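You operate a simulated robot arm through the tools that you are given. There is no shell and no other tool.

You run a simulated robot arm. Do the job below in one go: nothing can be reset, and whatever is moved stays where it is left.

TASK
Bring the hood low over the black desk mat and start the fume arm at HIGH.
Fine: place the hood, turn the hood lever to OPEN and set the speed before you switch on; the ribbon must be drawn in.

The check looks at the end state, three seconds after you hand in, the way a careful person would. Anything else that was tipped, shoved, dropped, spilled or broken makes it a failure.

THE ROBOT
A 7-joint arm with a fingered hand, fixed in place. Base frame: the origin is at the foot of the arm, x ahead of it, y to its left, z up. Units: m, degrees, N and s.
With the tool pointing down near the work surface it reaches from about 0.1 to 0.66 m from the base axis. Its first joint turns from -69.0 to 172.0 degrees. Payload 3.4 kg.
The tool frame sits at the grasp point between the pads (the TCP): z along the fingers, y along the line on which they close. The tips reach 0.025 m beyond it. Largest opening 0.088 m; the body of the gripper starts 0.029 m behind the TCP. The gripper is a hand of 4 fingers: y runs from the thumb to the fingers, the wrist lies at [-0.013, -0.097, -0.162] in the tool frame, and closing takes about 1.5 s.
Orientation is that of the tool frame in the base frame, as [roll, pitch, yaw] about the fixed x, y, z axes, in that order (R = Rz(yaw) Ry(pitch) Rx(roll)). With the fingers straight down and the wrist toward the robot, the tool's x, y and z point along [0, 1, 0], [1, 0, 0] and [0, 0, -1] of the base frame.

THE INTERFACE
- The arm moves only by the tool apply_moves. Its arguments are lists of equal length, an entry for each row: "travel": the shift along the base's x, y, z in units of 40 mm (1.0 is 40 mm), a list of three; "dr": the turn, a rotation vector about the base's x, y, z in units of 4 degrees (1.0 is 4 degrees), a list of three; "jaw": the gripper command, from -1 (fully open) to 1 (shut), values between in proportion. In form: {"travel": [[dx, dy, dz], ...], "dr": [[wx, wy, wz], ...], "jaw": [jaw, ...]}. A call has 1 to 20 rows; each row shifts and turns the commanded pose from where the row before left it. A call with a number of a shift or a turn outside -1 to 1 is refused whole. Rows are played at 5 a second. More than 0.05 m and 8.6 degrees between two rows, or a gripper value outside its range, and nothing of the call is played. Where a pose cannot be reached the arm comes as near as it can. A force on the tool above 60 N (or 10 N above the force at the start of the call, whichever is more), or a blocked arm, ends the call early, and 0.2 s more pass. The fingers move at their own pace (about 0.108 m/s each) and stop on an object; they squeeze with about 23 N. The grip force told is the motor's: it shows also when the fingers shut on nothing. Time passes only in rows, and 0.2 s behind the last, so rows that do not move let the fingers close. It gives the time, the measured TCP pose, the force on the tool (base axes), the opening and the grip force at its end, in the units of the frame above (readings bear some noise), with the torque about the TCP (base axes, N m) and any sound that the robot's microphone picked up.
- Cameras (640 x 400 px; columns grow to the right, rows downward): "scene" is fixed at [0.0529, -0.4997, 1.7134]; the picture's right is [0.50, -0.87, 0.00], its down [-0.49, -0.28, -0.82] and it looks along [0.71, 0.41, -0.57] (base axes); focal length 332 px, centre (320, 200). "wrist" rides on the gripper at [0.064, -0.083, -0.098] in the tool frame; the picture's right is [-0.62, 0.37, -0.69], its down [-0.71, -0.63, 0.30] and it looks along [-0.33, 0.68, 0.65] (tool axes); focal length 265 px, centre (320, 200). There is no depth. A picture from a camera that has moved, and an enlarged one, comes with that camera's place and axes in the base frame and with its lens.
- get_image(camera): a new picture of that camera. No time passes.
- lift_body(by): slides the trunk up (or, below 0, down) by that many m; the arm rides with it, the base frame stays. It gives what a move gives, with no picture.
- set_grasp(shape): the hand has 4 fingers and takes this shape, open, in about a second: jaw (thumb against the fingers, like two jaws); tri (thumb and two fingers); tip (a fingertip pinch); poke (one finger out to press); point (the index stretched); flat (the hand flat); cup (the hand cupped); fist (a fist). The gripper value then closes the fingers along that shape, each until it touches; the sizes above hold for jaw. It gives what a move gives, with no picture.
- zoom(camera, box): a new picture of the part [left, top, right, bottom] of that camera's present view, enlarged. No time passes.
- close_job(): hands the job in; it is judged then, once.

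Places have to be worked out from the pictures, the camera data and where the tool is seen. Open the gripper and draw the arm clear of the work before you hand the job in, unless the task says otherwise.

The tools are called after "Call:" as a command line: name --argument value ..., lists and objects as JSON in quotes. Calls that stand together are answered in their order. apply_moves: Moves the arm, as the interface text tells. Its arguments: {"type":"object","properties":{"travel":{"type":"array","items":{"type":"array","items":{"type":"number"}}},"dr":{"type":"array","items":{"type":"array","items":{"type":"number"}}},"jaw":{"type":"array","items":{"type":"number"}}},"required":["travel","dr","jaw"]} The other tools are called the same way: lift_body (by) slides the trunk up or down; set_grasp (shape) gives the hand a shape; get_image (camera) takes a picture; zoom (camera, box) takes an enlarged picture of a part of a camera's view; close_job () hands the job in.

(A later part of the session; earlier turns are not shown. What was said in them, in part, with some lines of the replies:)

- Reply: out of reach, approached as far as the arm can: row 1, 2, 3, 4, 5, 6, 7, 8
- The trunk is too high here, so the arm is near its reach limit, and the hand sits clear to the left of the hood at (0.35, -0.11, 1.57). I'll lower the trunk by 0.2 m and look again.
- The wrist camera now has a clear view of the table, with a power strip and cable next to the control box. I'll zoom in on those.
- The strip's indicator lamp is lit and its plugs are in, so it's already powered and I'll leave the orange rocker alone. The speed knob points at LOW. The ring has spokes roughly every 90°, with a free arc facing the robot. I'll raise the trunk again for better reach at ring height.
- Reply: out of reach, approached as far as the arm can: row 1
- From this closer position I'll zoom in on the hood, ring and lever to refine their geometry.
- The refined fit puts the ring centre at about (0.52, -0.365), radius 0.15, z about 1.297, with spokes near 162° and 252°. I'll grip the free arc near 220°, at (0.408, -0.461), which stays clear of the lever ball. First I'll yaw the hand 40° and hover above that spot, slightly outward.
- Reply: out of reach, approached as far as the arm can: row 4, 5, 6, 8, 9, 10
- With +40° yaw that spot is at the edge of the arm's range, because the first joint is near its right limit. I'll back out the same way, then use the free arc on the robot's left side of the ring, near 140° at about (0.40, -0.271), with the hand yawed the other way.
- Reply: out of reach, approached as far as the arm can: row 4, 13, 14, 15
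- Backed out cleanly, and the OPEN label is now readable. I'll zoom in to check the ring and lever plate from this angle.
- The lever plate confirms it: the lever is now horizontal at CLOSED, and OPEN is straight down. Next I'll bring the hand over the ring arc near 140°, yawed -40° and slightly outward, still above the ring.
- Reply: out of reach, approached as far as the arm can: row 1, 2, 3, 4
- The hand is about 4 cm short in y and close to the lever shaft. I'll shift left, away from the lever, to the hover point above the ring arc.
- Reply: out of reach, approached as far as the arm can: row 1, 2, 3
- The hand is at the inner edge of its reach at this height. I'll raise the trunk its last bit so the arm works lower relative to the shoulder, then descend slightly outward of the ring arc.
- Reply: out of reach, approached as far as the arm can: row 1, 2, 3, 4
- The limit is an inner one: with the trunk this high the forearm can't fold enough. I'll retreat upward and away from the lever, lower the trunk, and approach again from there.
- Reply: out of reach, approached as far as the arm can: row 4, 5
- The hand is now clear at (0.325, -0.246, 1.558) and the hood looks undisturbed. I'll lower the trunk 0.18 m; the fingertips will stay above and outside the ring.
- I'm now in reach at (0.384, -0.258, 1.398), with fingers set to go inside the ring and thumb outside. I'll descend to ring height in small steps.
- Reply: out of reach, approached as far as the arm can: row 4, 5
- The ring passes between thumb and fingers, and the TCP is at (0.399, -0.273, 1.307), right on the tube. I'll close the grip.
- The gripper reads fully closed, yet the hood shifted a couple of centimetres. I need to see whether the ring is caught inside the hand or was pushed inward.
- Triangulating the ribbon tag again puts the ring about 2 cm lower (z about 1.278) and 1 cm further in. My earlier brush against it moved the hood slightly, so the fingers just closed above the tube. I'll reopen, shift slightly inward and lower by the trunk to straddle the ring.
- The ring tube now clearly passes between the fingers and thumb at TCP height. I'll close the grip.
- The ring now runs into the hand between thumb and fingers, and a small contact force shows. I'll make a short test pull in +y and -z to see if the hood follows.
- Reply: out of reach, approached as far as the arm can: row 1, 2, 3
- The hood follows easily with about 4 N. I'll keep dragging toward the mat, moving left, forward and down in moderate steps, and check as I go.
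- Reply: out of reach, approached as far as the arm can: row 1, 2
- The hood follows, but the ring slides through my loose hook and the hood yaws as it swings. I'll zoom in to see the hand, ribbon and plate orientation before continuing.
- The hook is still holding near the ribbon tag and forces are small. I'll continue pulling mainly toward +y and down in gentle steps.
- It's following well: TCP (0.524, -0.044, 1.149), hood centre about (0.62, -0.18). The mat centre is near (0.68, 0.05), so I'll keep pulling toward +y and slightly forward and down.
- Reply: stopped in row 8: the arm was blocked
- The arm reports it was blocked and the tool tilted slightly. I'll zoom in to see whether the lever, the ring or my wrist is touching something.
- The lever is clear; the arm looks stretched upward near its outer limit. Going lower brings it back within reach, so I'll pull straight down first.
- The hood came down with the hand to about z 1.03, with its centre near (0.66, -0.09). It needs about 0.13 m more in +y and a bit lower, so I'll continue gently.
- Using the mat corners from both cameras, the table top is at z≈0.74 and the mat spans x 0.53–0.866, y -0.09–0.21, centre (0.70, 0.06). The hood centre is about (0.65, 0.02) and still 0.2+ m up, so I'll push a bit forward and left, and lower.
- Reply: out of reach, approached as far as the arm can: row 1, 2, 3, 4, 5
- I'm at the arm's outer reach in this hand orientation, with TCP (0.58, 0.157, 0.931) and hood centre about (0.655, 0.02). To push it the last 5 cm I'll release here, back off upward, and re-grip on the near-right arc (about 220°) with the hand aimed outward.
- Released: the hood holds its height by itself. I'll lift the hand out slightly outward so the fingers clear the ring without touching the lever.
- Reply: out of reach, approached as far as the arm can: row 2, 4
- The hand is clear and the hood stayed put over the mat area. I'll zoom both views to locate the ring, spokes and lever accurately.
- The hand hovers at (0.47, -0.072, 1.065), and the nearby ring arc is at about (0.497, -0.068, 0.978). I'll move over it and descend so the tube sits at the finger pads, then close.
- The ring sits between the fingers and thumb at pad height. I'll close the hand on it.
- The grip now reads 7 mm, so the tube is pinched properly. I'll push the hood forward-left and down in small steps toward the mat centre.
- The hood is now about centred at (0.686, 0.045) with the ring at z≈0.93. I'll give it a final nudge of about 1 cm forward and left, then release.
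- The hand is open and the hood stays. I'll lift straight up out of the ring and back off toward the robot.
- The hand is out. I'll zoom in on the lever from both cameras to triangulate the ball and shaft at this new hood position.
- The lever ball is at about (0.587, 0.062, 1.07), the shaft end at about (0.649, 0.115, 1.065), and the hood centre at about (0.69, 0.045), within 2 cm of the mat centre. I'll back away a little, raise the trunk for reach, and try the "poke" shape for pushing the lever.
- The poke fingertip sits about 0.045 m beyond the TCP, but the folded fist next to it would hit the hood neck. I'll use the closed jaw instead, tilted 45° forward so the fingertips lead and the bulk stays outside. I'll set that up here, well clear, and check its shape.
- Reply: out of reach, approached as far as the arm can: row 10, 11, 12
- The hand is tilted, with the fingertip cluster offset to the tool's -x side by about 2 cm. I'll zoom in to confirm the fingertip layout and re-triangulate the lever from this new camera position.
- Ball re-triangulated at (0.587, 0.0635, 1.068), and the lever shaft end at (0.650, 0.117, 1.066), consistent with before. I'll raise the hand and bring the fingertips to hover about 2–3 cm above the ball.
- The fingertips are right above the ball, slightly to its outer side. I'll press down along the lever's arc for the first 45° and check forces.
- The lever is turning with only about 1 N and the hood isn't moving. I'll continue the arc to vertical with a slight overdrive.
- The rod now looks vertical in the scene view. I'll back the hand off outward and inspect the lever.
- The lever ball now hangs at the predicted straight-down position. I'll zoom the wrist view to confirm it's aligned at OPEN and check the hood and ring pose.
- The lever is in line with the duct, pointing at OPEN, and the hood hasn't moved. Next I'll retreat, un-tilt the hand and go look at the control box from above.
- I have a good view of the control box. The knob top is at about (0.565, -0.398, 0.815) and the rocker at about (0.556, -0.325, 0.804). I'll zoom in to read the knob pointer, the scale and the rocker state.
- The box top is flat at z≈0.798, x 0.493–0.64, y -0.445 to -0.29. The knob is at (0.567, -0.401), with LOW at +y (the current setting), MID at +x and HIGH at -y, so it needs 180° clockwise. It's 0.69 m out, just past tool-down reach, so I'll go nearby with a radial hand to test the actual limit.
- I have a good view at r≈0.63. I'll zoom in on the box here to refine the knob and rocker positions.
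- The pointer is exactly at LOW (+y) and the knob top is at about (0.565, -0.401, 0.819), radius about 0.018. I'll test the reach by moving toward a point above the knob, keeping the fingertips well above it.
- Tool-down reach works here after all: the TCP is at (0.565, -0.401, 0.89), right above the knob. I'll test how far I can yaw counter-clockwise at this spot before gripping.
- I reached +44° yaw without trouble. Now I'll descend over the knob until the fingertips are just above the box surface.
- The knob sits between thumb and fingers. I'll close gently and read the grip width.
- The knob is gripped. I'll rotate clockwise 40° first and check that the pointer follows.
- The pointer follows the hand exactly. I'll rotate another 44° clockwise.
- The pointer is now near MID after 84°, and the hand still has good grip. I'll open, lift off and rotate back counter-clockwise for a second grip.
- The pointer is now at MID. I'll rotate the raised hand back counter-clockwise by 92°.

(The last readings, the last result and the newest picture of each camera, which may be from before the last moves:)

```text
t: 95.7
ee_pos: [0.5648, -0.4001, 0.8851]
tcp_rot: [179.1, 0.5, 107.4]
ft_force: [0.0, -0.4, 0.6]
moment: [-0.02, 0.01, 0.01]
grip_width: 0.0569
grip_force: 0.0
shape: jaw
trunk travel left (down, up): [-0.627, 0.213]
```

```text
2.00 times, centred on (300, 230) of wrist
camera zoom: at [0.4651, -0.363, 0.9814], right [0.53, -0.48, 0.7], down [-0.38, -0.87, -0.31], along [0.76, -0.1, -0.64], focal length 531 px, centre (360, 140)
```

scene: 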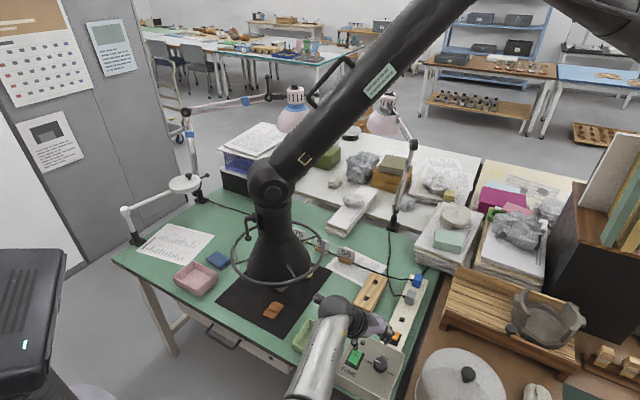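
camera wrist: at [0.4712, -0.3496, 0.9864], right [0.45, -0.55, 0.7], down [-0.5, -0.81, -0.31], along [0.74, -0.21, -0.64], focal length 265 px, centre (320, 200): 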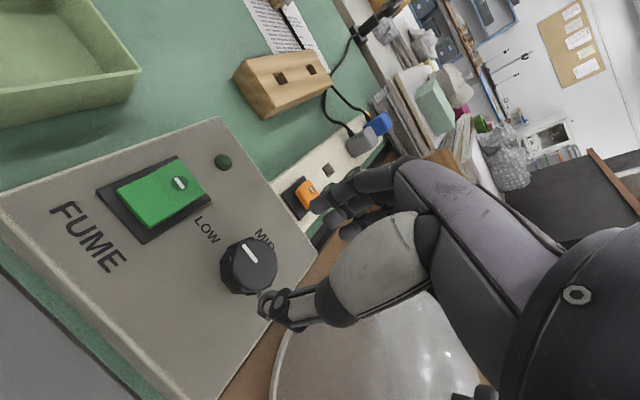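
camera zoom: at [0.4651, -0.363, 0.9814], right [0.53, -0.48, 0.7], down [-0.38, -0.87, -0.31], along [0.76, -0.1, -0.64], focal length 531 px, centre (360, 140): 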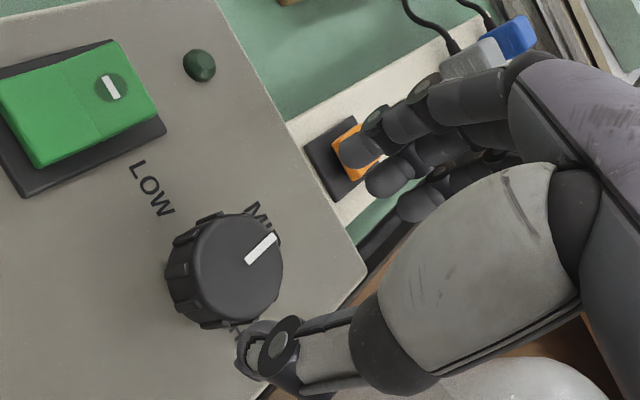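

The pointer is still at MID and the hand is centred above the knob. I'll descend, close, and begin the second clockwise turn.

Call:
apply_moves --travel '[[0.02, -0.02, -0.4], [0, 0, -0.4], [0, 0, -0.4], [0, 0, -0.22], [0, 0, 0], [0, 0, 0], [0, 0, 0], [0, 0, 0], [0, 0, 0], [0, 0, 0]]' --dr '[[0, 0, 0], [0, 0, 0], [0, 0, 0], [0, 0, 0], [0, 0, 0], [0, 0, 0], [0, 0, 0], [0, 0, 0], [0, 0, 0], [0, 0, 0]]' --jaw '[-0.3, -0.3, -0.3, -0.3, -0.3, 0, 0.5, 1, 1, 1]'

Call:
zoom --camera "wrist" --box '[140, 130, 460, 330]'

```text
t: 97.9
ee_pos: [0.5646, -0.4023, 0.8292]
tcp_rot: [179.2, 0.3, 107.4]
ft_force: [-6.1, -2.5, -5.8]
moment: [-0.07, 0.28, 0.07]
grip_width: 0.0277
grip_force: 23.1
shape: jaw
trunk travel left (down, up): [-0.627, 0.213]
```

```text
2.00 times, centred on (300, 230) of wrist
camera zoom: at [0.4652, -0.3644, 0.9241], right [0.53, -0.48, 0.7], down [-0.38, -0.87, -0.31], along [0.76, -0.1, -0.64], focal length 531 px, centre (360, 140)
```

zoom: 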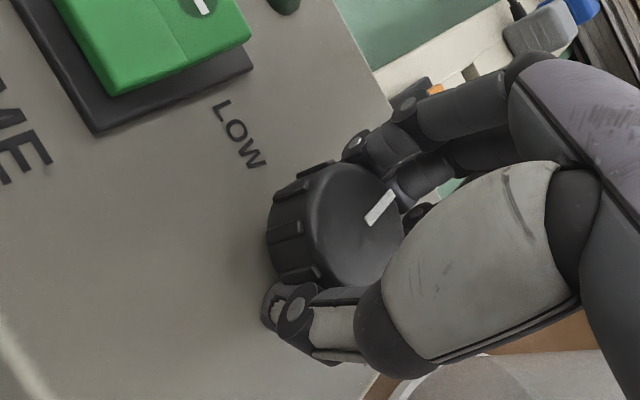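

The knob is gripped again at MID. I'll turn clockwise 48° first.

Call:
apply_moves --travel '[[0, 0, 0], [0, 0, 0], [0, 0, 0], [0, 0, 0], [0, 0, 0], [0, 0, 0], [0, 0, 0], [0, 0, 0], [0, 0, 0], [0, 0, 0], [0, 0, 0], [0, 0, 0], [0, 0, 0]]' --dr '[[0, 0, -1], [0, 0, -1], [0, 0, -1], [0, 0, -1], [0, 0, -1], [0, 0, -1], [0, 0, -1], [0, 0, -1], [0, 0, -1], [0, 0, -1], [0, 0, -1], [0, 0, -1], [0, 0, 0]]' --jaw '[1, 1, 1, 1, 1, 1, 1, 1, 1, 1, 1, 1, 1]'

Call:
zoom --camera "wrist" --box '[140, 130, 460, 330]'

```text
t: 100.7
ee_pos: [0.566, -0.4021, 0.8272]
tcp_rot: [179.1, 0.4, 59.4]
ft_force: [-11.1, 2.6, -12.9]
moment: [0.04, 0.14, 0.01]
grip_width: 0.026
grip_force: 22.6
shape: jaw
trunk travel left (down, up): [-0.627, 0.213]
```

```text
2.00 times, centred on (300, 230) of wrist
camera zoom: at [0.5261, -0.3019, 0.9241], right [-0.01, -0.71, 0.7], down [-0.9, -0.3, -0.31], along [0.43, -0.63, -0.64], focal length 531 px, centre (360, 140)
```

zoom: 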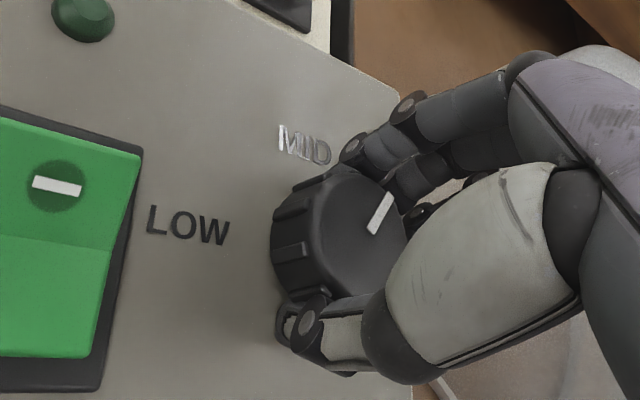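

It's following. I'll turn another 44° toward HIGH.

Call:
apply_moves --travel '[[0, 0, 0], [0, 0, 0], [0, 0, 0], [0, 0, 0], [0, 0, 0], [0, 0, 0], [0, 0, 0], [0, 0, 0], [0, 0, 0], [0, 0, 0], [0, 0, 0], [0, 0, 0]]' --dr '[[0, 0, -1], [0, 0, -1], [0, 0, -1], [0, 0, -1], [0, 0, -1], [0, 0, -1], [0, 0, -1], [0, 0, -1], [0, 0, -1], [0, 0, -1], [0, 0, -1], [0, 0, 0]]' --jaw '[1, 1, 1, 1, 1, 1, 1, 1, 1, 1, 1, 1]'

Call:
zoom --camera "wrist" --box '[140, 130, 460, 330]'

Call:
zoom --camera "scene" --box '[310, 300, 438, 400]'

```text
t: 103.3
ee_pos: [0.5662, -0.402, 0.8272]
tcp_rot: [179.2, 0.4, 15.2]
ft_force: [-11.4, 4.7, -15.5]
moment: [0.02, 0.1, 0.02]
grip_width: 0.0254
grip_force: 22.8
shape: jaw
trunk travel left (down, up): [-0.627, 0.213]
```

```text
2.00 times, centred on (300, 230) of wrist
camera zoom: at [0.6066, -0.302, 0.9237], right [-0.5, -0.51, 0.7], down [-0.86, 0.41, -0.31], along [-0.13, -0.75, -0.64], focal length 531 px, centre (360, 140)
```

zoom: 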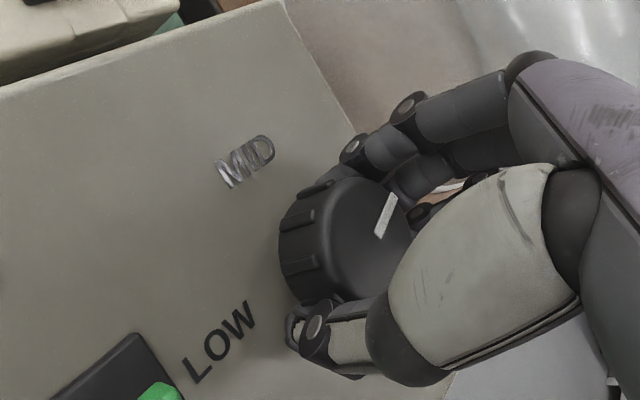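

```text
4.00 times, centred on (374, 350) of scene
camera zoom: at [0.0529, -0.4997, 1.7134], right [0.5, -0.87, 0.0], down [-0.49, -0.28, -0.82], along [0.71, 0.41, -0.57], focal length 1326 px, centre (104, -400)
```

zoom: 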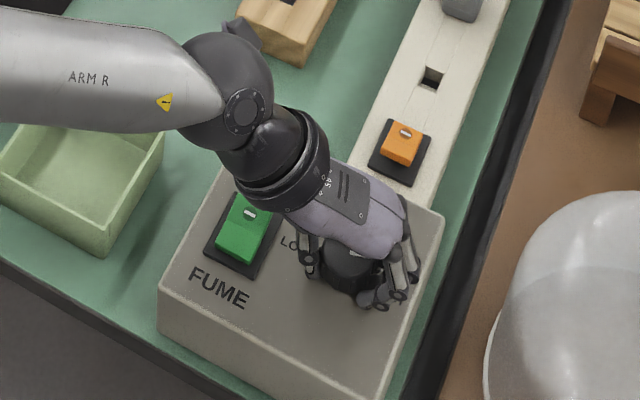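

I'll open and lift off to read the pointer position.

Call:
apply_moves --travel '[[0, 0, 0], [0, 0, 0], [0, 0, 0], [0, 0, 0.4], [0, 0, 0.5], [0, 0, 0.5], [0, 0, 0]]' --dr '[[0, 0, 0], [0, 0, 0], [0, 0, 0], [0, 0, 0], [0, 0, 0], [0, 0, 0], [0, 0, 0]]' --jaw '[0, -0.3, -0.3, -0.3, -0.3, -0.3, -0.3]'

Call:
zoom --camera "wrist" --box '[100, 130, 420, 330]'

Call:
zoom --camera "scene" --box '[360, 340, 424, 390]'

```text
t: 104.9
ee_pos: [0.5676, -0.4019, 0.8851]
tcp_rot: [179.0, 0.4, 15.4]
ft_force: [0.3, -0.3, -0.1]
moment: [0.01, -0.01, 0.01]
grip_width: 0.0565
grip_force: 0.1
shape: jaw
trunk travel left (down, up): [-0.627, 0.213]
```

```text
2.00 times, centred on (260, 230) of wrist
camera zoom: at [0.6066, -0.302, 0.9809], right [-0.5, -0.51, 0.7], down [-0.86, 0.41, -0.31], along [-0.13, -0.76, -0.64], focal length 531 px, centre (440, 140)
```

zoom: 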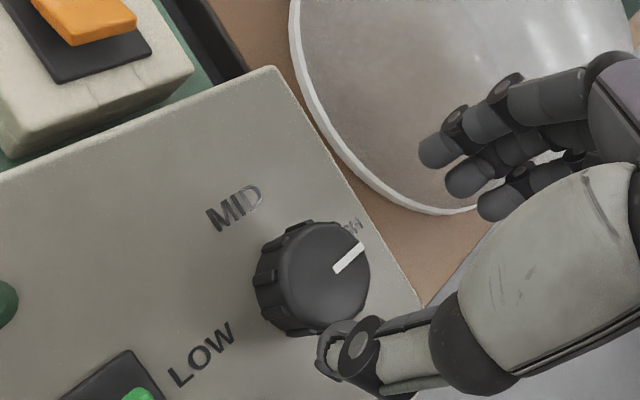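

```text
8.00 times, centred on (392, 365) of scene
camera zoom: at [0.0529, -0.4997, 1.7134], right [0.5, -0.87, 0.0], down [-0.49, -0.28, -0.82], along [0.71, 0.41, -0.57], focal length 2653 px, centre (-256, -1120)
```

zoom: 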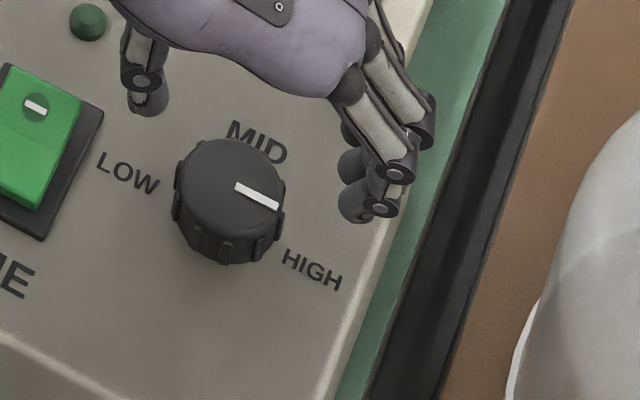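

The pointer reads HIGH in both views. Now I'll rise and step back to inspect the two rocker switches closely before pressing.

Call:
apply_moves --travel '[[-0.1, 0.1, 0.4], [-0.2, 0.1, 0.4], [-0.2, 0.1, 0.3], [-0.2, 0.1, 0.3], [-0.2, 0.1, 0.3], [-0.2, 0.1, 0.2], [-0.2, 0.1, 0.2], [-0.2, 0.1, 0], [-0.2, 0.1, 0], [-0.2, 0.1, 0], [-0.2, 0.1, 0], [0, 0, 0]]' --dr '[[0, 0, 1], [0, 0, 1], [0, 0, 1], [0, 0, 1], [0, 0, 1], [0, 0, 1], [0, 0, 1], [0, 0, 1], [0, 0, 1], [0, 0, 1], [0, 0, 1], [0, 0, 0]]' --jaw '[-0.3, -0.3, -0.3, -0.3, -0.3, -0.3, -0.3, -0.3, -0.3, -0.3, -0.3, -0.3]'

Call:
get_image --camera "wrist"

Call:
get_image --camera "scene"

```text
t: 107.5
ee_pos: [0.4817, -0.3573, 0.9692]
tcp_rot: [179.1, 0.4, 59.5]
ft_force: [0.0, -0.1, 0.1]
moment: [0.03, 0.0, 0.03]
grip_width: 0.0566
grip_force: 0.0
shape: jaw
trunk travel left (down, up): [-0.627, 0.213]
```

```text
taken
camera wrist: at [0.442, -0.2573, 1.0649], right [0.0, -0.71, 0.7], down [-0.9, -0.3, -0.31], along [0.43, -0.63, -0.64], focal length 265 px, centre (320, 200)
```

wrist: 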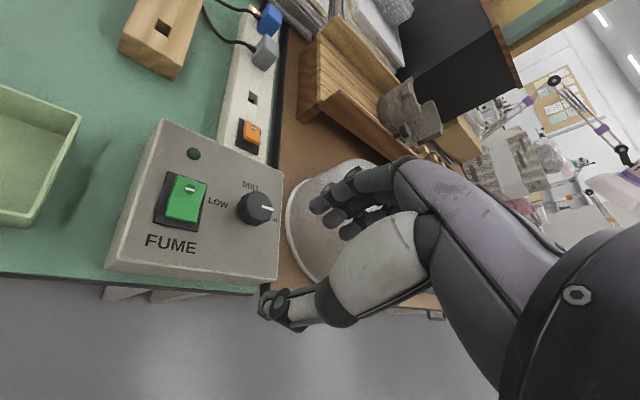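

```text
taken
```

scene: 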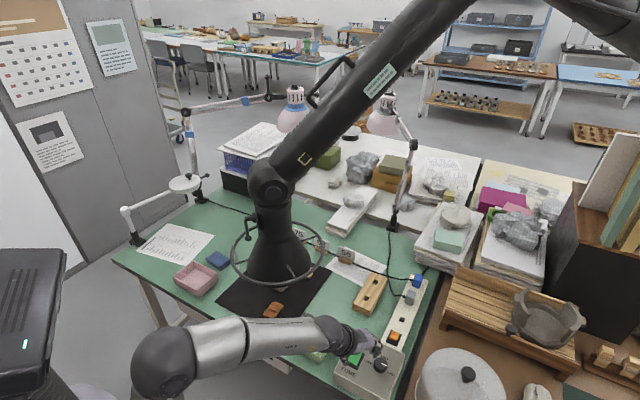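

Call:
zoom --camera "wrist" --box '[145, 160, 225, 250]'

Call:
zoom --camera "wrist" --box '[220, 100, 284, 170]'

Call:
zoom --camera "wrist" --box '[230, 0, 294, 60]'

```text
4.44 times, centred on (185, 205) of wrist
camera zoom: at [0.442, -0.2573, 1.0649], right [0.0, -0.71, 0.7], down [-0.9, -0.3, -0.31], along [0.43, -0.63, -0.64], focal length 1180 px, centre (920, 178)
```

zoom: 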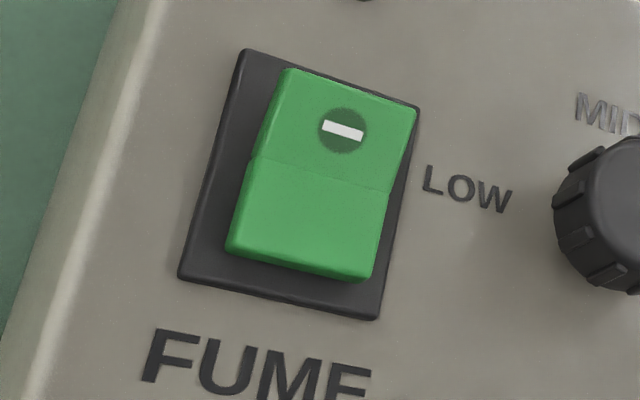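

```text
5.71 times, centred on (252, 135) of wrist
camera zoom: at [0.442, -0.2573, 1.0649], right [0.0, -0.71, 0.7], down [-0.9, -0.3, -0.31], along [0.43, -0.63, -0.64], focal length 1517 px, centre (709, 571)
```

zoom: 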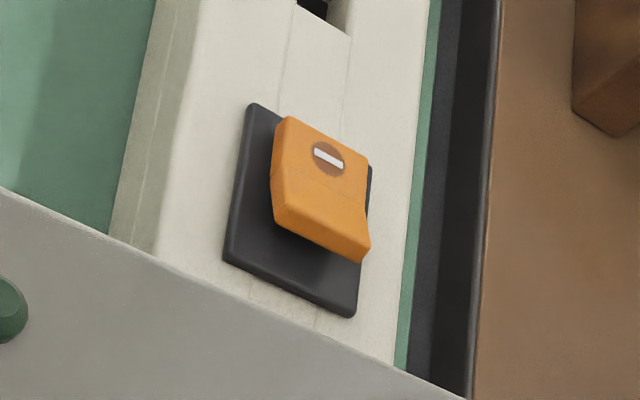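

```text
6.67 times, centred on (262, 30) of wrist
camera zoom: at [0.442, -0.2573, 1.0649], right [0.0, -0.71, 0.7], down [-0.9, -0.3, -0.31], along [0.43, -0.63, -0.64], focal length 1769 px, centre (707, 1333)
```

zoom: 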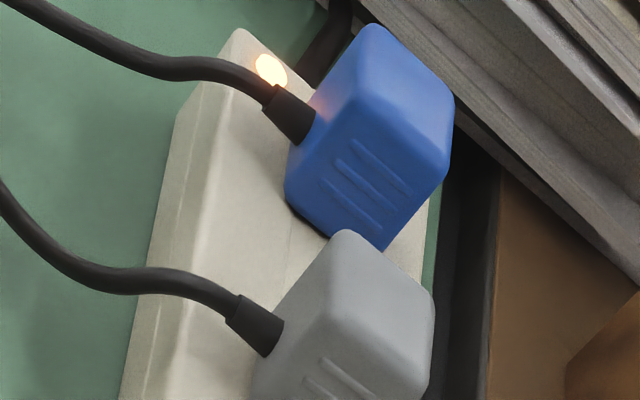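

The strip's orange rocker, which is on with its lamp lit, has its marked end pressed down. The green FUME rocker has its marked end raised, so pressing the marked far end at about (0.565, -0.3275, 0.812) turns it on. I'll switch to the poke shape here, clear of everything.

Call:
set_grasp --shape "poke"

Call:
apply_moves --travel '[[0.3, 0.15, -0.2], [0.4, 0.2, -0.2], [0.4, 0.2, -0.3], [0.4, 0.2, -0.3], [0.3, 0.1, -0.4], [0, 0, 0]]' --dr '[[0, 0, 0], [0, 0, 0], [0, 0, 0], [0, 0, 0], [0, 0, 0], [0, 0, 0]]' --jaw '[-1, -1, -1, -1, -1, -1]'

Call:
get_image --camera "wrist"

Call:
zoom --camera "scene" --box '[310, 310, 438, 400]'

```text
t: 108.4
ee_pos: [0.4821, -0.3568, 0.9688]
tcp_rot: [179.1, 0.5, 59.3]
ft_force: [0.4, 0.2, 0.1]
moment: [0.0, 0.0, -0.03]
grip_width: 0.0
grip_force: 0.0
shape: poke
trunk travel left (down, up): [-0.627, 0.213]
```

```text
t: 109.8
ee_pos: [0.5535, -0.3227, 0.9133]
tcp_rot: [179.1, 0.4, 59.5]
ft_force: [-0.2, -0.4, 0.2]
moment: [0.01, -0.03, 0.03]
grip_width: 0.0
grip_force: 0.0
shape: poke
trunk travel left (down, up): [-0.627, 0.213]
```

```text
taken
camera wrist: at [0.5146, -0.2231, 1.0087], right [-0.01, -0.71, 0.7], down [-0.9, -0.3, -0.31], along [0.43, -0.64, -0.64], focal length 265 px, centre (320, 200)
```

wrist: 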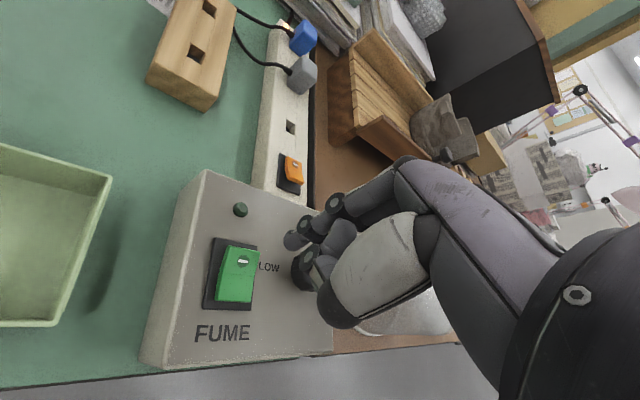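

```text
4.44 times, centred on (374, 355) of scene
camera zoom: at [0.0529, -0.4997, 1.7134], right [0.5, -0.87, 0.0], down [-0.49, -0.28, -0.82], along [0.71, 0.41, -0.57], focal length 1474 px, centre (80, -489)
```

zoom: 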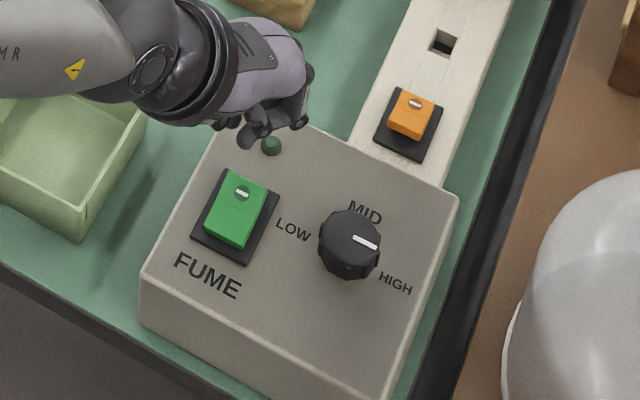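

The fingertip triangulates to (0.564, -0.326), directly over the mark on the rocker. I'll descend to just above it and then press down in small steps.

Call:
apply_moves --travel '[[0.05, -0.02, -0.4], [0, 0, -0.4], [0, 0, -0.4], [0, 0, -0.1], [0, 0, -0.1], [0, 0, -0.1], [0, 0, -0.1], [0, 0, 0]]' --dr '[[0, 0, 0], [0, 0, 0], [0, 0, 0], [0, 0, 0], [0, 0, 0], [0, 0, 0], [0, 0, 0], [0, 0, 0]]' --jaw '[-1, -1, -1, -1, -1, -1, -1, -1]'

Call:
get_image --camera "wrist"

Call:
zoom --camera "scene" --box '[310, 310, 438, 400]'

```text
t: 111.6
ee_pos: [0.5571, -0.324, 0.8494]
tcp_rot: [179.1, 0.3, 59.4]
ft_force: [0.4, -0.5, 0.3]
moment: [-0.01, -0.01, 0.01]
grip_width: 0.0
grip_force: 0.1
shape: poke
trunk travel left (down, up): [-0.627, 0.213]
```

```text
taken
camera wrist: at [0.5166, -0.224, 0.9445], right [-0.01, -0.71, 0.7], down [-0.9, -0.3, -0.31], along [0.43, -0.64, -0.64], focal length 265 px, centre (320, 200)
```

wrist: 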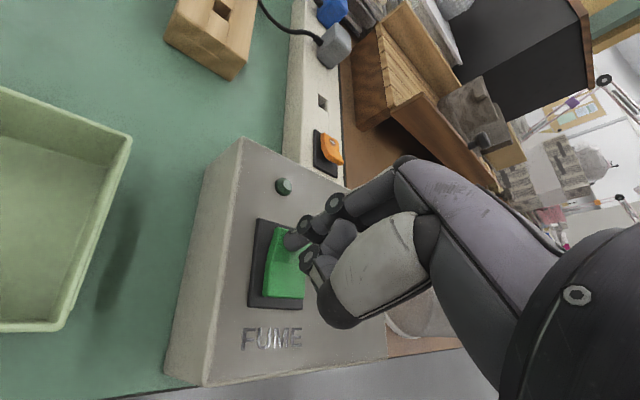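

```text
4.44 times, centred on (374, 355) of scene
camera zoom: at [0.0529, -0.4997, 1.7134], right [0.5, -0.87, 0.0], down [-0.49, -0.28, -0.82], along [0.71, 0.41, -0.57], focal length 1474 px, centre (80, -489)
```

zoom: 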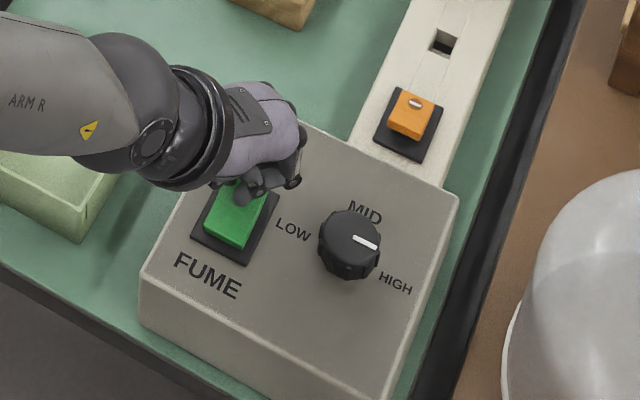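

No contact force yet; the fingertip is just above the rocker. I'll press down a few more millimetres.

Call:
apply_moves --travel '[[0, 0, -0.08], [0, 0, -0.08], [0, 0, -0.08], [0, 0, 0]]' --dr '[[0, 0, 0], [0, 0, 0], [0, 0, 0], [0, 0, 0]]' --jaw '[-1, -1, -1, -1]'

Call:
zoom --camera "wrist" --box '[220, 160, 380, 330]'

Call:
zoom --camera "scene" --box '[340, 330, 404, 380]'

```text
t: 112.6
ee_pos: [0.5566, -0.3243, 0.8408]
tcp_rot: [178.9, 0.3, 59.4]
ft_force: [1.4, -1.4, 10.3]
moment: [-0.11, -0.01, 0.02]
grip_width: 0.0
grip_force: 0.0
shape: poke
trunk travel left (down, up): [-0.627, 0.213]
```

```text
2.35 times, centred on (300, 245) of wrist
camera zoom: at [0.5161, -0.2237, 0.9368], right [-0.01, -0.71, 0.7], down [-0.9, -0.3, -0.31], along [0.43, -0.64, -0.64], focal length 624 px, centre (367, 94)
```

zoom: 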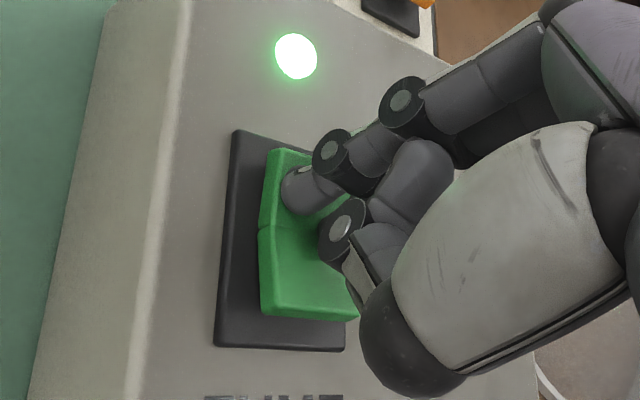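

```text
8.00 times, centred on (372, 355) of scene
camera zoom: at [0.0529, -0.4997, 1.7134], right [0.5, -0.87, 0.0], down [-0.49, -0.28, -0.82], along [0.71, 0.41, -0.57], focal length 2653 px, centre (-96, -1040)
```

zoom: 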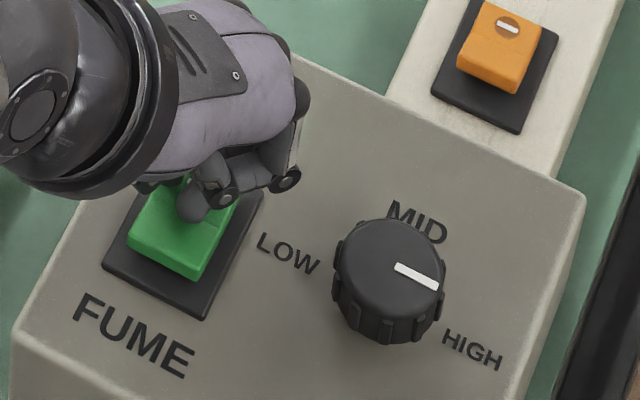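

The green lamp is lit, so the switch clicked on with about 10 N. I'll lift the finger straight off and check the ribbon.

Call:
apply_moves --travel '[[0, 0, 0.3], [0, 0, 0.5], [0, 0, 0.5], [0, 0, 0.5], [-0.3, 0, 0.5], [-0.5, 0, 0.5], [-0.5, 0, 0.3], [-0.5, 0, 0.2], [0, 0, 0], [0, 0, 0]]' --dr '[[0, 0, 0], [0, 0, 0], [0, 0, 0], [0, 0, 0], [0, 0, 0], [0, 0, 0], [0, 0, 0], [0, 0, 0], [0, 0, 0], [0, 0, 0]]' --jaw '[-1, -1, -1, -1, -1, -1, -1, -1, -1, -1]'

Call:
get_image --camera "scene"

Call:
zoom --camera "scene" --box '[200, 180, 360, 320]'

Call:
zoom --camera "scene" --box '[330, 330, 426, 400]'

Call:
get_image --camera "wrist"

```text
t: 114.8
ee_pos: [0.4856, -0.3236, 0.9718]
tcp_rot: [179.0, 0.4, 59.4]
ft_force: [-0.6, -0.5, -0.1]
moment: [0.01, -0.01, -0.02]
grip_width: 0.0001
grip_force: 0.0
shape: poke
trunk travel left (down, up): [-0.627, 0.213]
```

```text
taken
```

scene: 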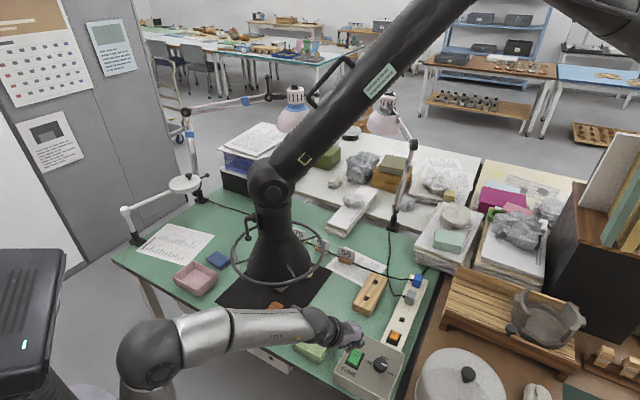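

```text
2.86 times, centred on (280, 250) of scene
camera zoom: at [0.0529, -0.4997, 1.7134], right [0.5, -0.87, 0.0], down [-0.49, -0.28, -0.82], along [0.71, 0.41, -0.57], focal length 947 px, centre (434, 57)
```

zoom: 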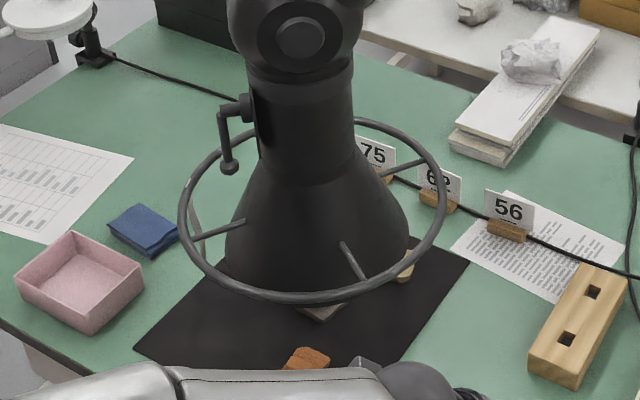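

```text
5.71 times, centred on (378, 365) of scene
camera zoom: at [0.0529, -0.4997, 1.7134], right [0.5, -0.87, 0.0], down [-0.49, -0.28, -0.82], along [0.71, 0.41, -0.57], focal length 1895 px, centre (-11, -743)
```

zoom: 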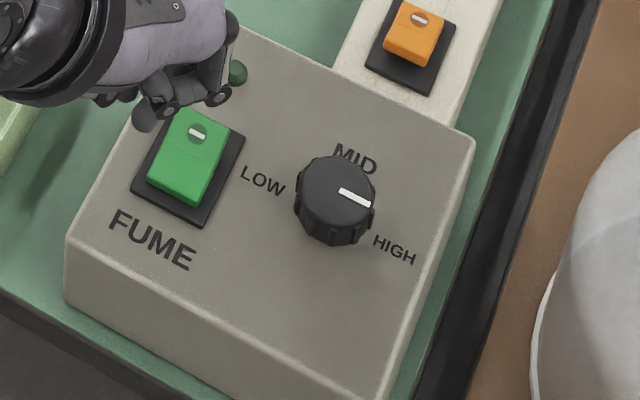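

```text
taken
camera wrist: at [0.4443, -0.2242, 1.0671], right [-0.01, -0.71, 0.7], down [-0.9, -0.3, -0.31], along [0.43, -0.64, -0.64], focal length 265 px, centre (320, 200)
```

wrist: 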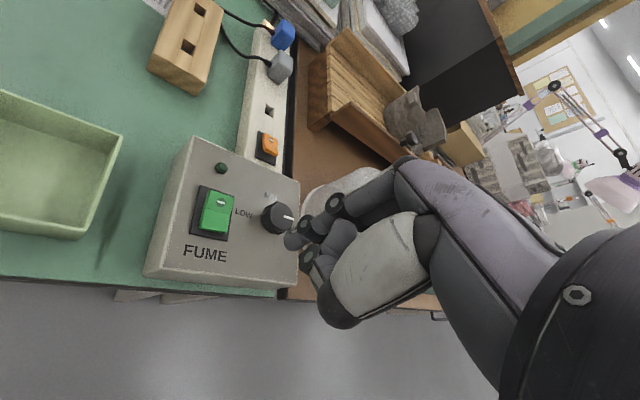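

The lamp went out again, so the rocker sprang back without latching. I'll return over the mark and press deeper, watching for a click and the force.

Call:
apply_moves --travel '[[0.5, 0, -0.2], [0.5, 0, -0.3], [0.5, 0, -0.5], [0.33, 0, -0.5], [0, 0, -0.5], [0, 0, -0.5], [0, 0, -0.4], [0, 0, -0.1], [0, 0, 0]]' --dr '[[0, 0, 0], [0, 0, 0], [0, 0, 0], [0, 0, 0], [0, 0, 0], [0, 0, 0], [0, 0, 0], [0, 0, 0], [0, 0, 0]]' --jaw '[-1, -1, -1, -1, -1, -1, -1, -1, -1]'

Call:
zoom --camera "scene" --box '[340, 330, 404, 380]'

Call:
zoom --camera "wrist" --box '[220, 160, 380, 330]'

```text
t: 116.8
ee_pos: [0.5574, -0.3229, 0.8511]
tcp_rot: [179.2, 0.4, 59.4]
ft_force: [0.4, 0.5, 0.2]
moment: [0.03, 0.01, 0.02]
grip_width: 0.0
grip_force: 0.0
shape: poke
trunk travel left (down, up): [-0.627, 0.213]
```

```text
8.00 times, centred on (372, 355) of scene
camera zoom: at [0.0529, -0.4997, 1.7134], right [0.5, -0.87, 0.0], down [-0.49, -0.28, -0.82], along [0.71, 0.41, -0.57], focal length 2653 px, centre (-96, -1040)
```

zoom: 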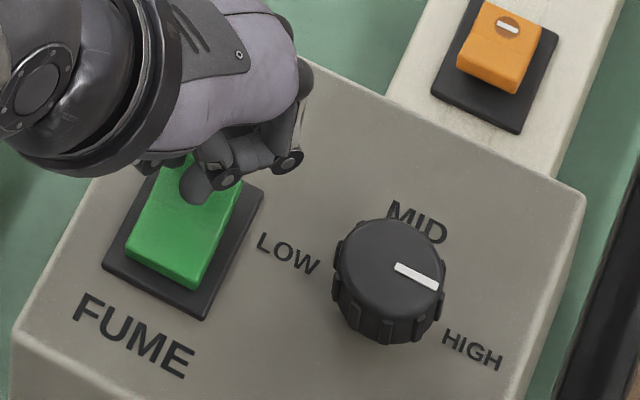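

```text
2.35 times, centred on (300, 245) of wrist
camera zoom: at [0.5176, -0.2235, 0.9466], right [-0.01, -0.71, 0.7], down [-0.9, -0.3, -0.31], along [0.43, -0.64, -0.64], focal length 624 px, centre (367, 94)
```

zoom: 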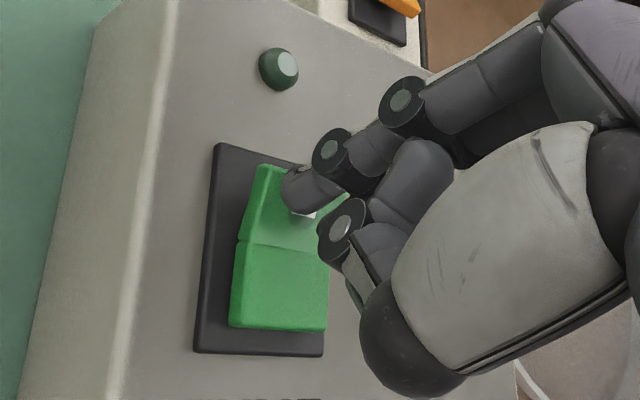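

The rocker is back at off with the finger over the mark. I'll shift 4 mm farther toward its end and press about 16 mm down, holding briefly.

Call:
apply_moves --travel '[[0.1, -0.03, 0], [0, 0, -0.1], [0, 0, -0.1], [0, 0, -0.1], [0, 0, -0.1], [0, 0, 0], [0, 0, 0]]' --dr '[[0, 0, 0], [0, 0, 0], [0, 0, 0], [0, 0, 0], [0, 0, 0], [0, 0, 0], [0, 0, 0]]' --jaw '[-1, -1, -1, -1, -1, -1, -1]'

Call:
zoom --camera "wrist" --box '[220, 160, 380, 330]'

```text
t: 118.4
ee_pos: [0.5624, -0.3252, 0.8401]
tcp_rot: [178.4, 0.4, 59.4]
ft_force: [7.8, -5.5, 28.0]
moment: [-0.41, -0.01, 0.1]
grip_width: 0.0
grip_force: 0.0
shape: poke
trunk travel left (down, up): [-0.627, 0.213]
```

```text
2.35 times, centred on (300, 245) of wrist
camera zoom: at [0.5208, -0.2248, 0.9348], right [-0.01, -0.71, 0.71], down [-0.9, -0.3, -0.32], along [0.44, -0.64, -0.63], focal length 624 px, centre (367, 94)
```

zoom: 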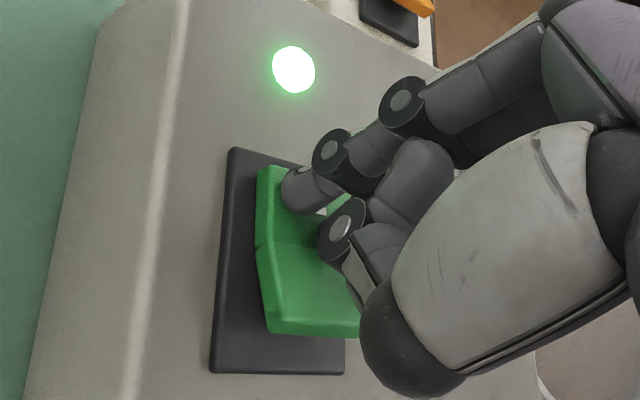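

The lamp is lit with 28 N on the rocker. I'll lift straight up and check whether it stays latched.

Call:
apply_moves --travel '[[0, 0, 0.2], [0, 0, 0.3], [0, 0, 0.4], [0, 0, 0]]' --dr '[[0, 0, 0], [0, 0, 0], [0, 0, 0], [0, 0, 0]]' --jaw '[-1, -1, -1, -1]'

Call:
zoom --camera "wrist" --box '[180, 130, 380, 330]'

Call:
zoom --camera "scene" --box '[200, 180, 360, 320]'

```text
t: 119.4
ee_pos: [0.5615, -0.3238, 0.8699]
tcp_rot: [179.2, 0.4, 59.5]
ft_force: [0.1, -0.3, 1.2]
moment: [-0.01, -0.01, 0.02]
grip_width: 0.0
grip_force: 0.1
shape: poke
trunk travel left (down, up): [-0.627, 0.213]
```

```text
2.00 times, centred on (280, 230) of wrist
camera zoom: at [0.5212, -0.2254, 0.9664], right [0.0, -0.71, 0.7], down [-0.9, -0.3, -0.31], along [0.43, -0.64, -0.64], focal length 531 px, centre (400, 140)
```

zoom: 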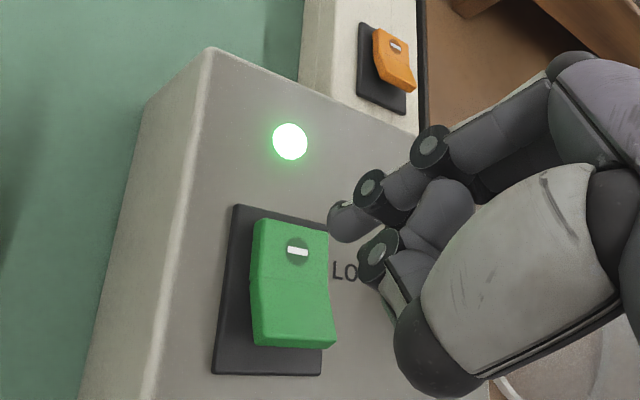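

```text
2.86 times, centred on (280, 250) of scene
camera zoom: at [0.0529, -0.4997, 1.7134], right [0.5, -0.87, 0.0], down [-0.49, -0.28, -0.82], along [0.71, 0.41, -0.57], focal length 947 px, centre (434, 57)
```

zoom: 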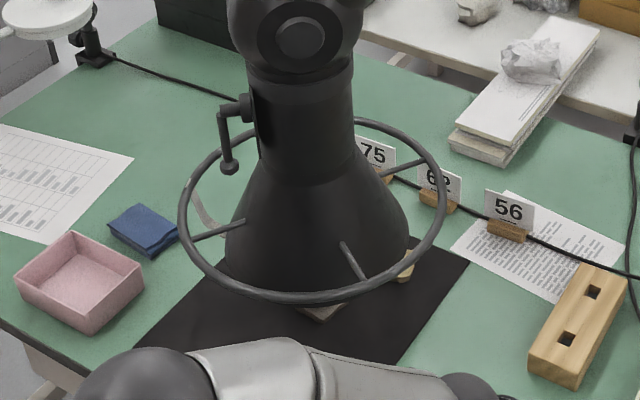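

The lamp stays lit, the rocker is latched with its marked end down, and the ribbon has curved in toward the hood. I'll withdraw the hand upward and back, open it, and take a closer look.

Call:
apply_moves --travel '[[0, 0, 0.5], [0, 0, 0.5], [-0.3, 0, 0.5], [-0.6, 0, 0.5], [-0.7, 0.1, 0.4], [-0.7, 0.1, 0.3], [-0.7, 0.1, 0.2], [-0.6, 0.1, 0], [0, 0, 0]]' --dr '[[0, 0, 0], [0, 0, 0], [0, 0, 0], [0, 0, 0], [0, 0, 0], [0, 0, 0], [0, 0, 0], [0, 0, 0], [0, 0, 0]]' --jaw '[-1, -1, -1, -1, -1, -1, -1, -1, -1]'

Call:
get_image --camera "scene"

Call:
zoom --camera "scene" --box '[220, 210, 340, 310]'

Call:
zoom --camera "scene" --box '[330, 320, 430, 400]'

Call:
get_image --camera "wrist"

```text
t: 121.4
ee_pos: [0.4178, -0.3088, 0.9867]
tcp_rot: [179.1, 0.2, 59.4]
ft_force: [0.0, -0.3, 0.5]
moment: [0.02, -0.03, -0.01]
grip_width: 0.0
grip_force: 0.1
shape: poke
trunk travel left (down, up): [-0.627, 0.213]
```

```text
taken
```

scene: 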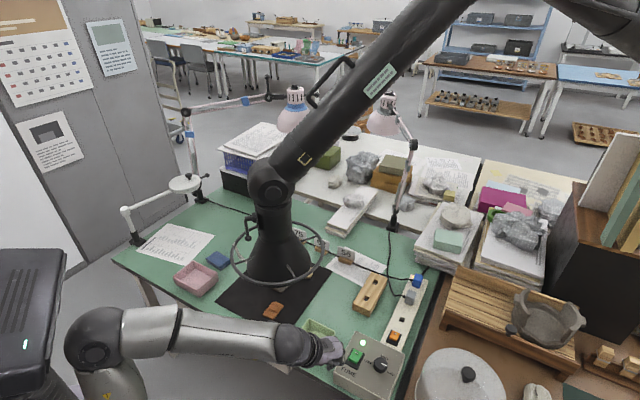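

```text
4.00 times, centred on (280, 260) of scene
camera zoom: at [0.0529, -0.4997, 1.7134], right [0.5, -0.87, 0.0], down [-0.49, -0.28, -0.82], along [0.71, 0.41, -0.57], focal length 1326 px, centre (480, -40)
```

zoom: 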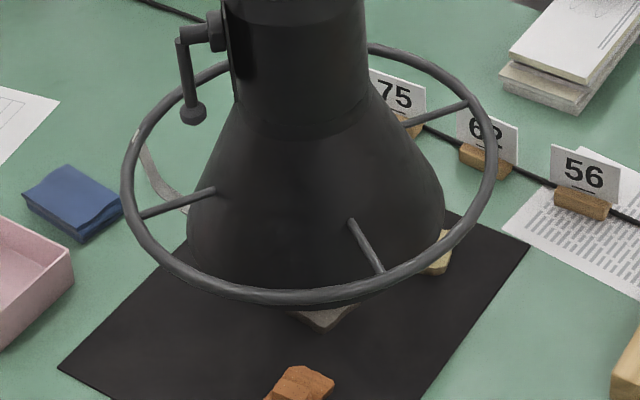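

```text
5.00 times, centred on (380, 360) of scene
camera zoom: at [0.0529, -0.4997, 1.7134], right [0.5, -0.87, 0.0], down [-0.49, -0.28, -0.82], along [0.71, 0.41, -0.57], focal length 1658 px, centre (20, -600)
```

zoom: 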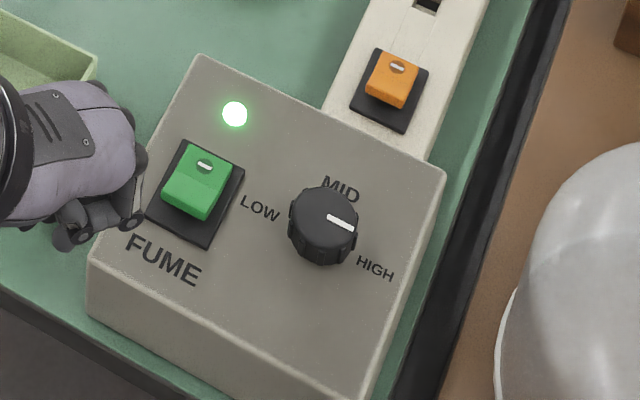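

```text
taken
camera wrist: at [0.3775, -0.2095, 1.0826], right [-0.01, -0.71, 0.7], down [-0.9, -0.3, -0.31], along [0.43, -0.64, -0.64], focal length 265 px, centre (320, 200)
```

wrist: 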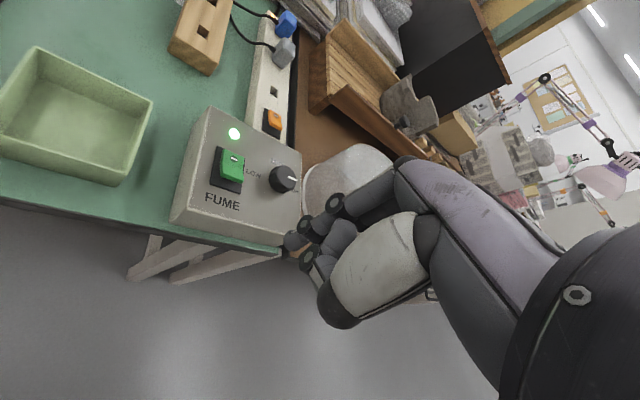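

The lamp is on, the knob is at HIGH, the lever is at OPEN, and the ribbon bends inward under the hood. I'll open the hand (jaw shape) and draw the arm back and up, clear of the work.

Call:
set_grasp --shape "jaw"

Call:
apply_moves --travel '[[-0.5, 0.1, 0.5], [-0.5, 0.1, 0.5], [-0.3, 0.1, 0.5], [-0.2, 0.1, 0.5], [0, 0, 0.5], [0, 0, 0]]' --dr '[[0, 0, 0], [0, 0, 0], [0, 0, 0], [0, 0, 0], [0, 0, 0], [0, 0, 0]]' --jaw '[-1, -1, -1, -1, -1, -1]'

Call:
get_image --camera "scene"

Call:
get_image --camera "wrist"

```text
t: 122.3
ee_pos: [0.4181, -0.309, 0.987]
tcp_rot: [179.1, 0.3, 59.5]
ft_force: [-1.2, -0.7, -0.2]
moment: [0.01, -0.02, 0.05]
grip_width: 0.0878
grip_force: 0.0
shape: jaw
trunk travel left (down, up): [-0.627, 0.213]
```

```text
t: 123.7
ee_pos: [0.3966, -0.3454, 1.069]
tcp_rot: [179.3, 0.2, 59.3]
ft_force: [1.1, 0.5, -0.3]
moment: [0.01, 0.01, -0.01]
grip_width: 0.0879
grip_force: 0.0
shape: jaw
out of reach, approached as far as the arm can: row 1, 2, 3, 4
trunk travel left (down, up): [-0.627, 0.213]
```

```text
taken
```

scene: 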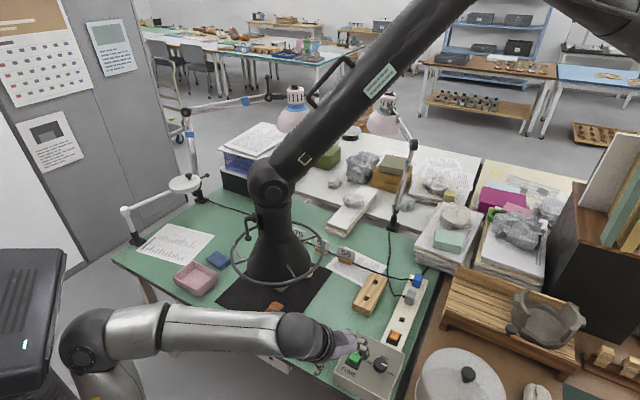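

```text
taken
camera wrist: at [0.357, -0.2469, 1.1652], right [-0.01, -0.71, 0.7], down [-0.9, -0.3, -0.31], along [0.43, -0.63, -0.64], focal length 265 px, centre (320, 200)
```

wrist: 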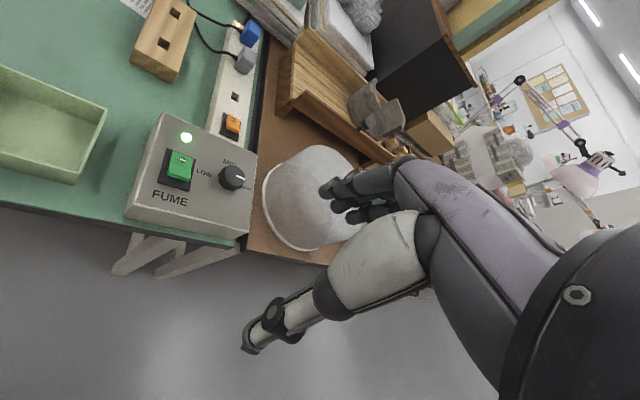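

The arm is clear and the fan is running. I'll raise the trunk a little for extra clearance and turn the hand to get one last look at the hood and ribbon.

Call:
lift_body --by 0.1

Call:
apply_moves --travel '[[0, 0.3, 0], [0, 0.3, 0], [0, 0.3, 0], [0, 0.3, 0], [0, 0.3, 0], [0, 0.3, 0], [0, 0.3, 0], [0, 0, 0], [0, 0, 0], [0, 0, 0], [0, 0, 0], [0, 0, 0]]' --dr '[[0, 0, 1], [0, 0, 1], [0, 0, 1], [0, 0, 1], [0, 0, 1], [0, 0, 1], [0, 0, 1], [0, 0, 1], [0, 0, 1], [0, 0, 1], [0, 0, 1], [0, 0, 0]]' --jaw '[-1, -1, -1, -1, -1, -1, -1, -1, -1, -1, -1, -1]'

Call:
get_image --camera "wrist"

Call:
get_image --camera "scene"

```text
t: 125.0
ee_pos: [0.3965, -0.3459, 1.1697]
tcp_rot: [179.3, 0.1, 59.4]
ft_force: [-0.6, 0.0, 0.5]
moment: [0.01, -0.03, -0.01]
grip_width: 0.088
grip_force: 0.0
shape: jaw
trunk travel left (down, up): [-0.727, 0.113]
```

```text
t: 127.6
ee_pos: [0.4165, -0.288, 1.1671]
tcp_rot: [179.3, 0.3, 103.6]
ft_force: [-0.1, -0.8, -0.8]
moment: [-0.02, 0.0, 0.02]
grip_width: 0.0876
grip_force: 0.1
shape: jaw
out of reach, approached as far as the arm can: row 1, 2, 3, 4, 5, 6, 7
trunk travel left (down, up): [-0.727, 0.113]
```

```text
taken
camera wrist: at [0.3193, -0.2436, 1.2622], right [0.49, -0.51, 0.7], down [-0.44, -0.84, -0.31], along [0.75, -0.16, -0.64], focal length 265 px, centre (320, 200)
```

wrist: 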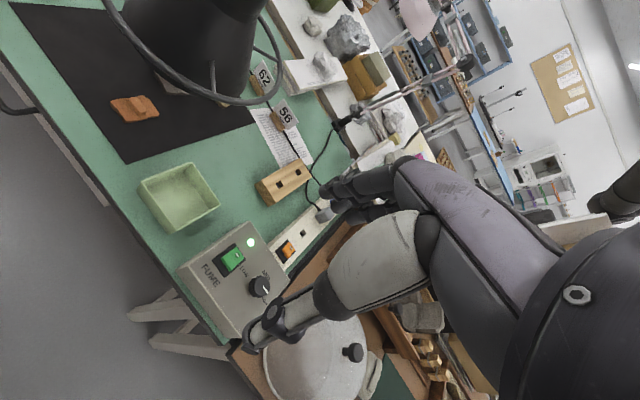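

```text
taken
```

scene: 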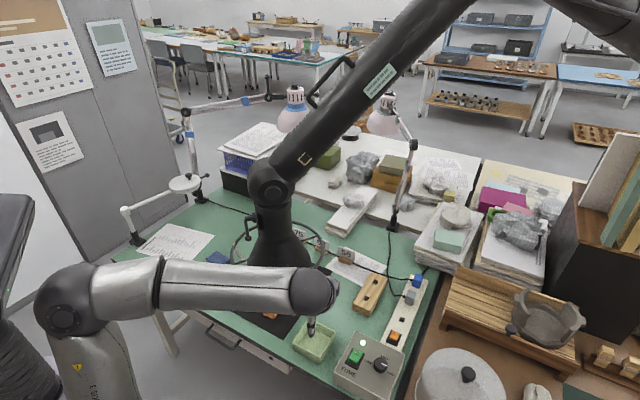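

Everything looks in order: lamp lit, knob at HIGH, hood low over the mat. I'll do one last zoom on the ribbon and lever before handing in.

Call:
zoom --camera "scene" --box '[220, 190, 340, 290]'

Call:
zoom --camera "wrist" --box '[0, 0, 320, 200]'

```text
4.00 times, centred on (280, 240) of scene
camera zoom: at [0.0529, -0.4997, 1.7134], right [0.5, -0.87, 0.0], down [-0.49, -0.28, -0.82], along [0.71, 0.41, -0.57], focal length 1326 px, centre (480, 40)
```

zoom: 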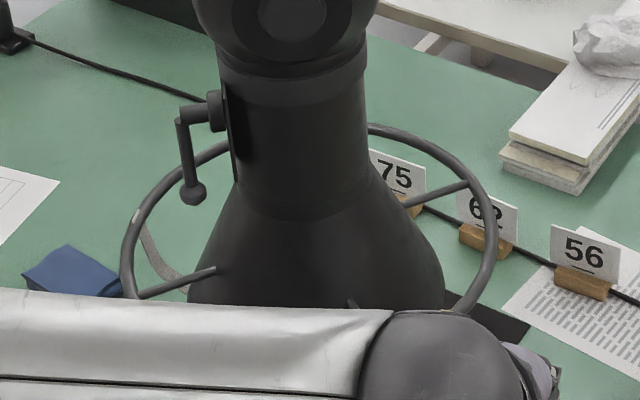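

```text
2.00 times, centred on (160, 100) of wrist
camera zoom: at [0.3193, -0.2436, 1.2622], right [0.49, -0.51, 0.7], down [-0.44, -0.84, -0.31], along [0.75, -0.16, -0.64], focal length 531 px, centre (640, 400)
```

zoom: 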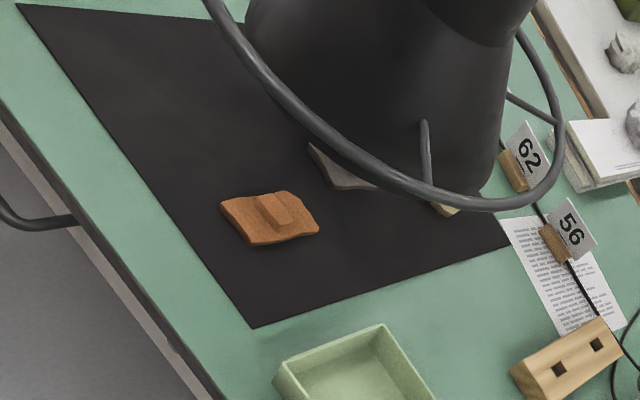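

The final views agree:
- **Hood:** low over the mat.
- **Lever:** straight down at OPEN.
- **Knob:** at HIGH.
- **Rocker:** latched on with the lamp lit.
- **Ribbon:** bent inward by the draught.

Nothing else looks disturbed, the gripper is open and the arm is clear, so I'm handing the job in.

Call:
close_job

```text
The job is handed in.
```

The fume arm is running at HIGH with the hood low over the black desk mat, and I've handed the job in.

- **Hood:** it sits about 2 cm off the mat's centre. I estimate its mouth is about 13 cm above the mat.
- **Lever:** it was turned to OPEN before switching on and points straight down, in line with the duct.
- **Speed:** the knob was set to HIGH before switching on.
- **Switch:** the first press didn't latch and the lamp went out again. I pressed deeper, and the lamp was still lit at my last look.
- **Ribbon:** it bends inward toward the hood.

While first reaching for the ring, I brushed the hood and moved it about 2 cm; the lever stayed at CLOSED. I saw nothing else disturbed, and the hand is open and clear of the work.
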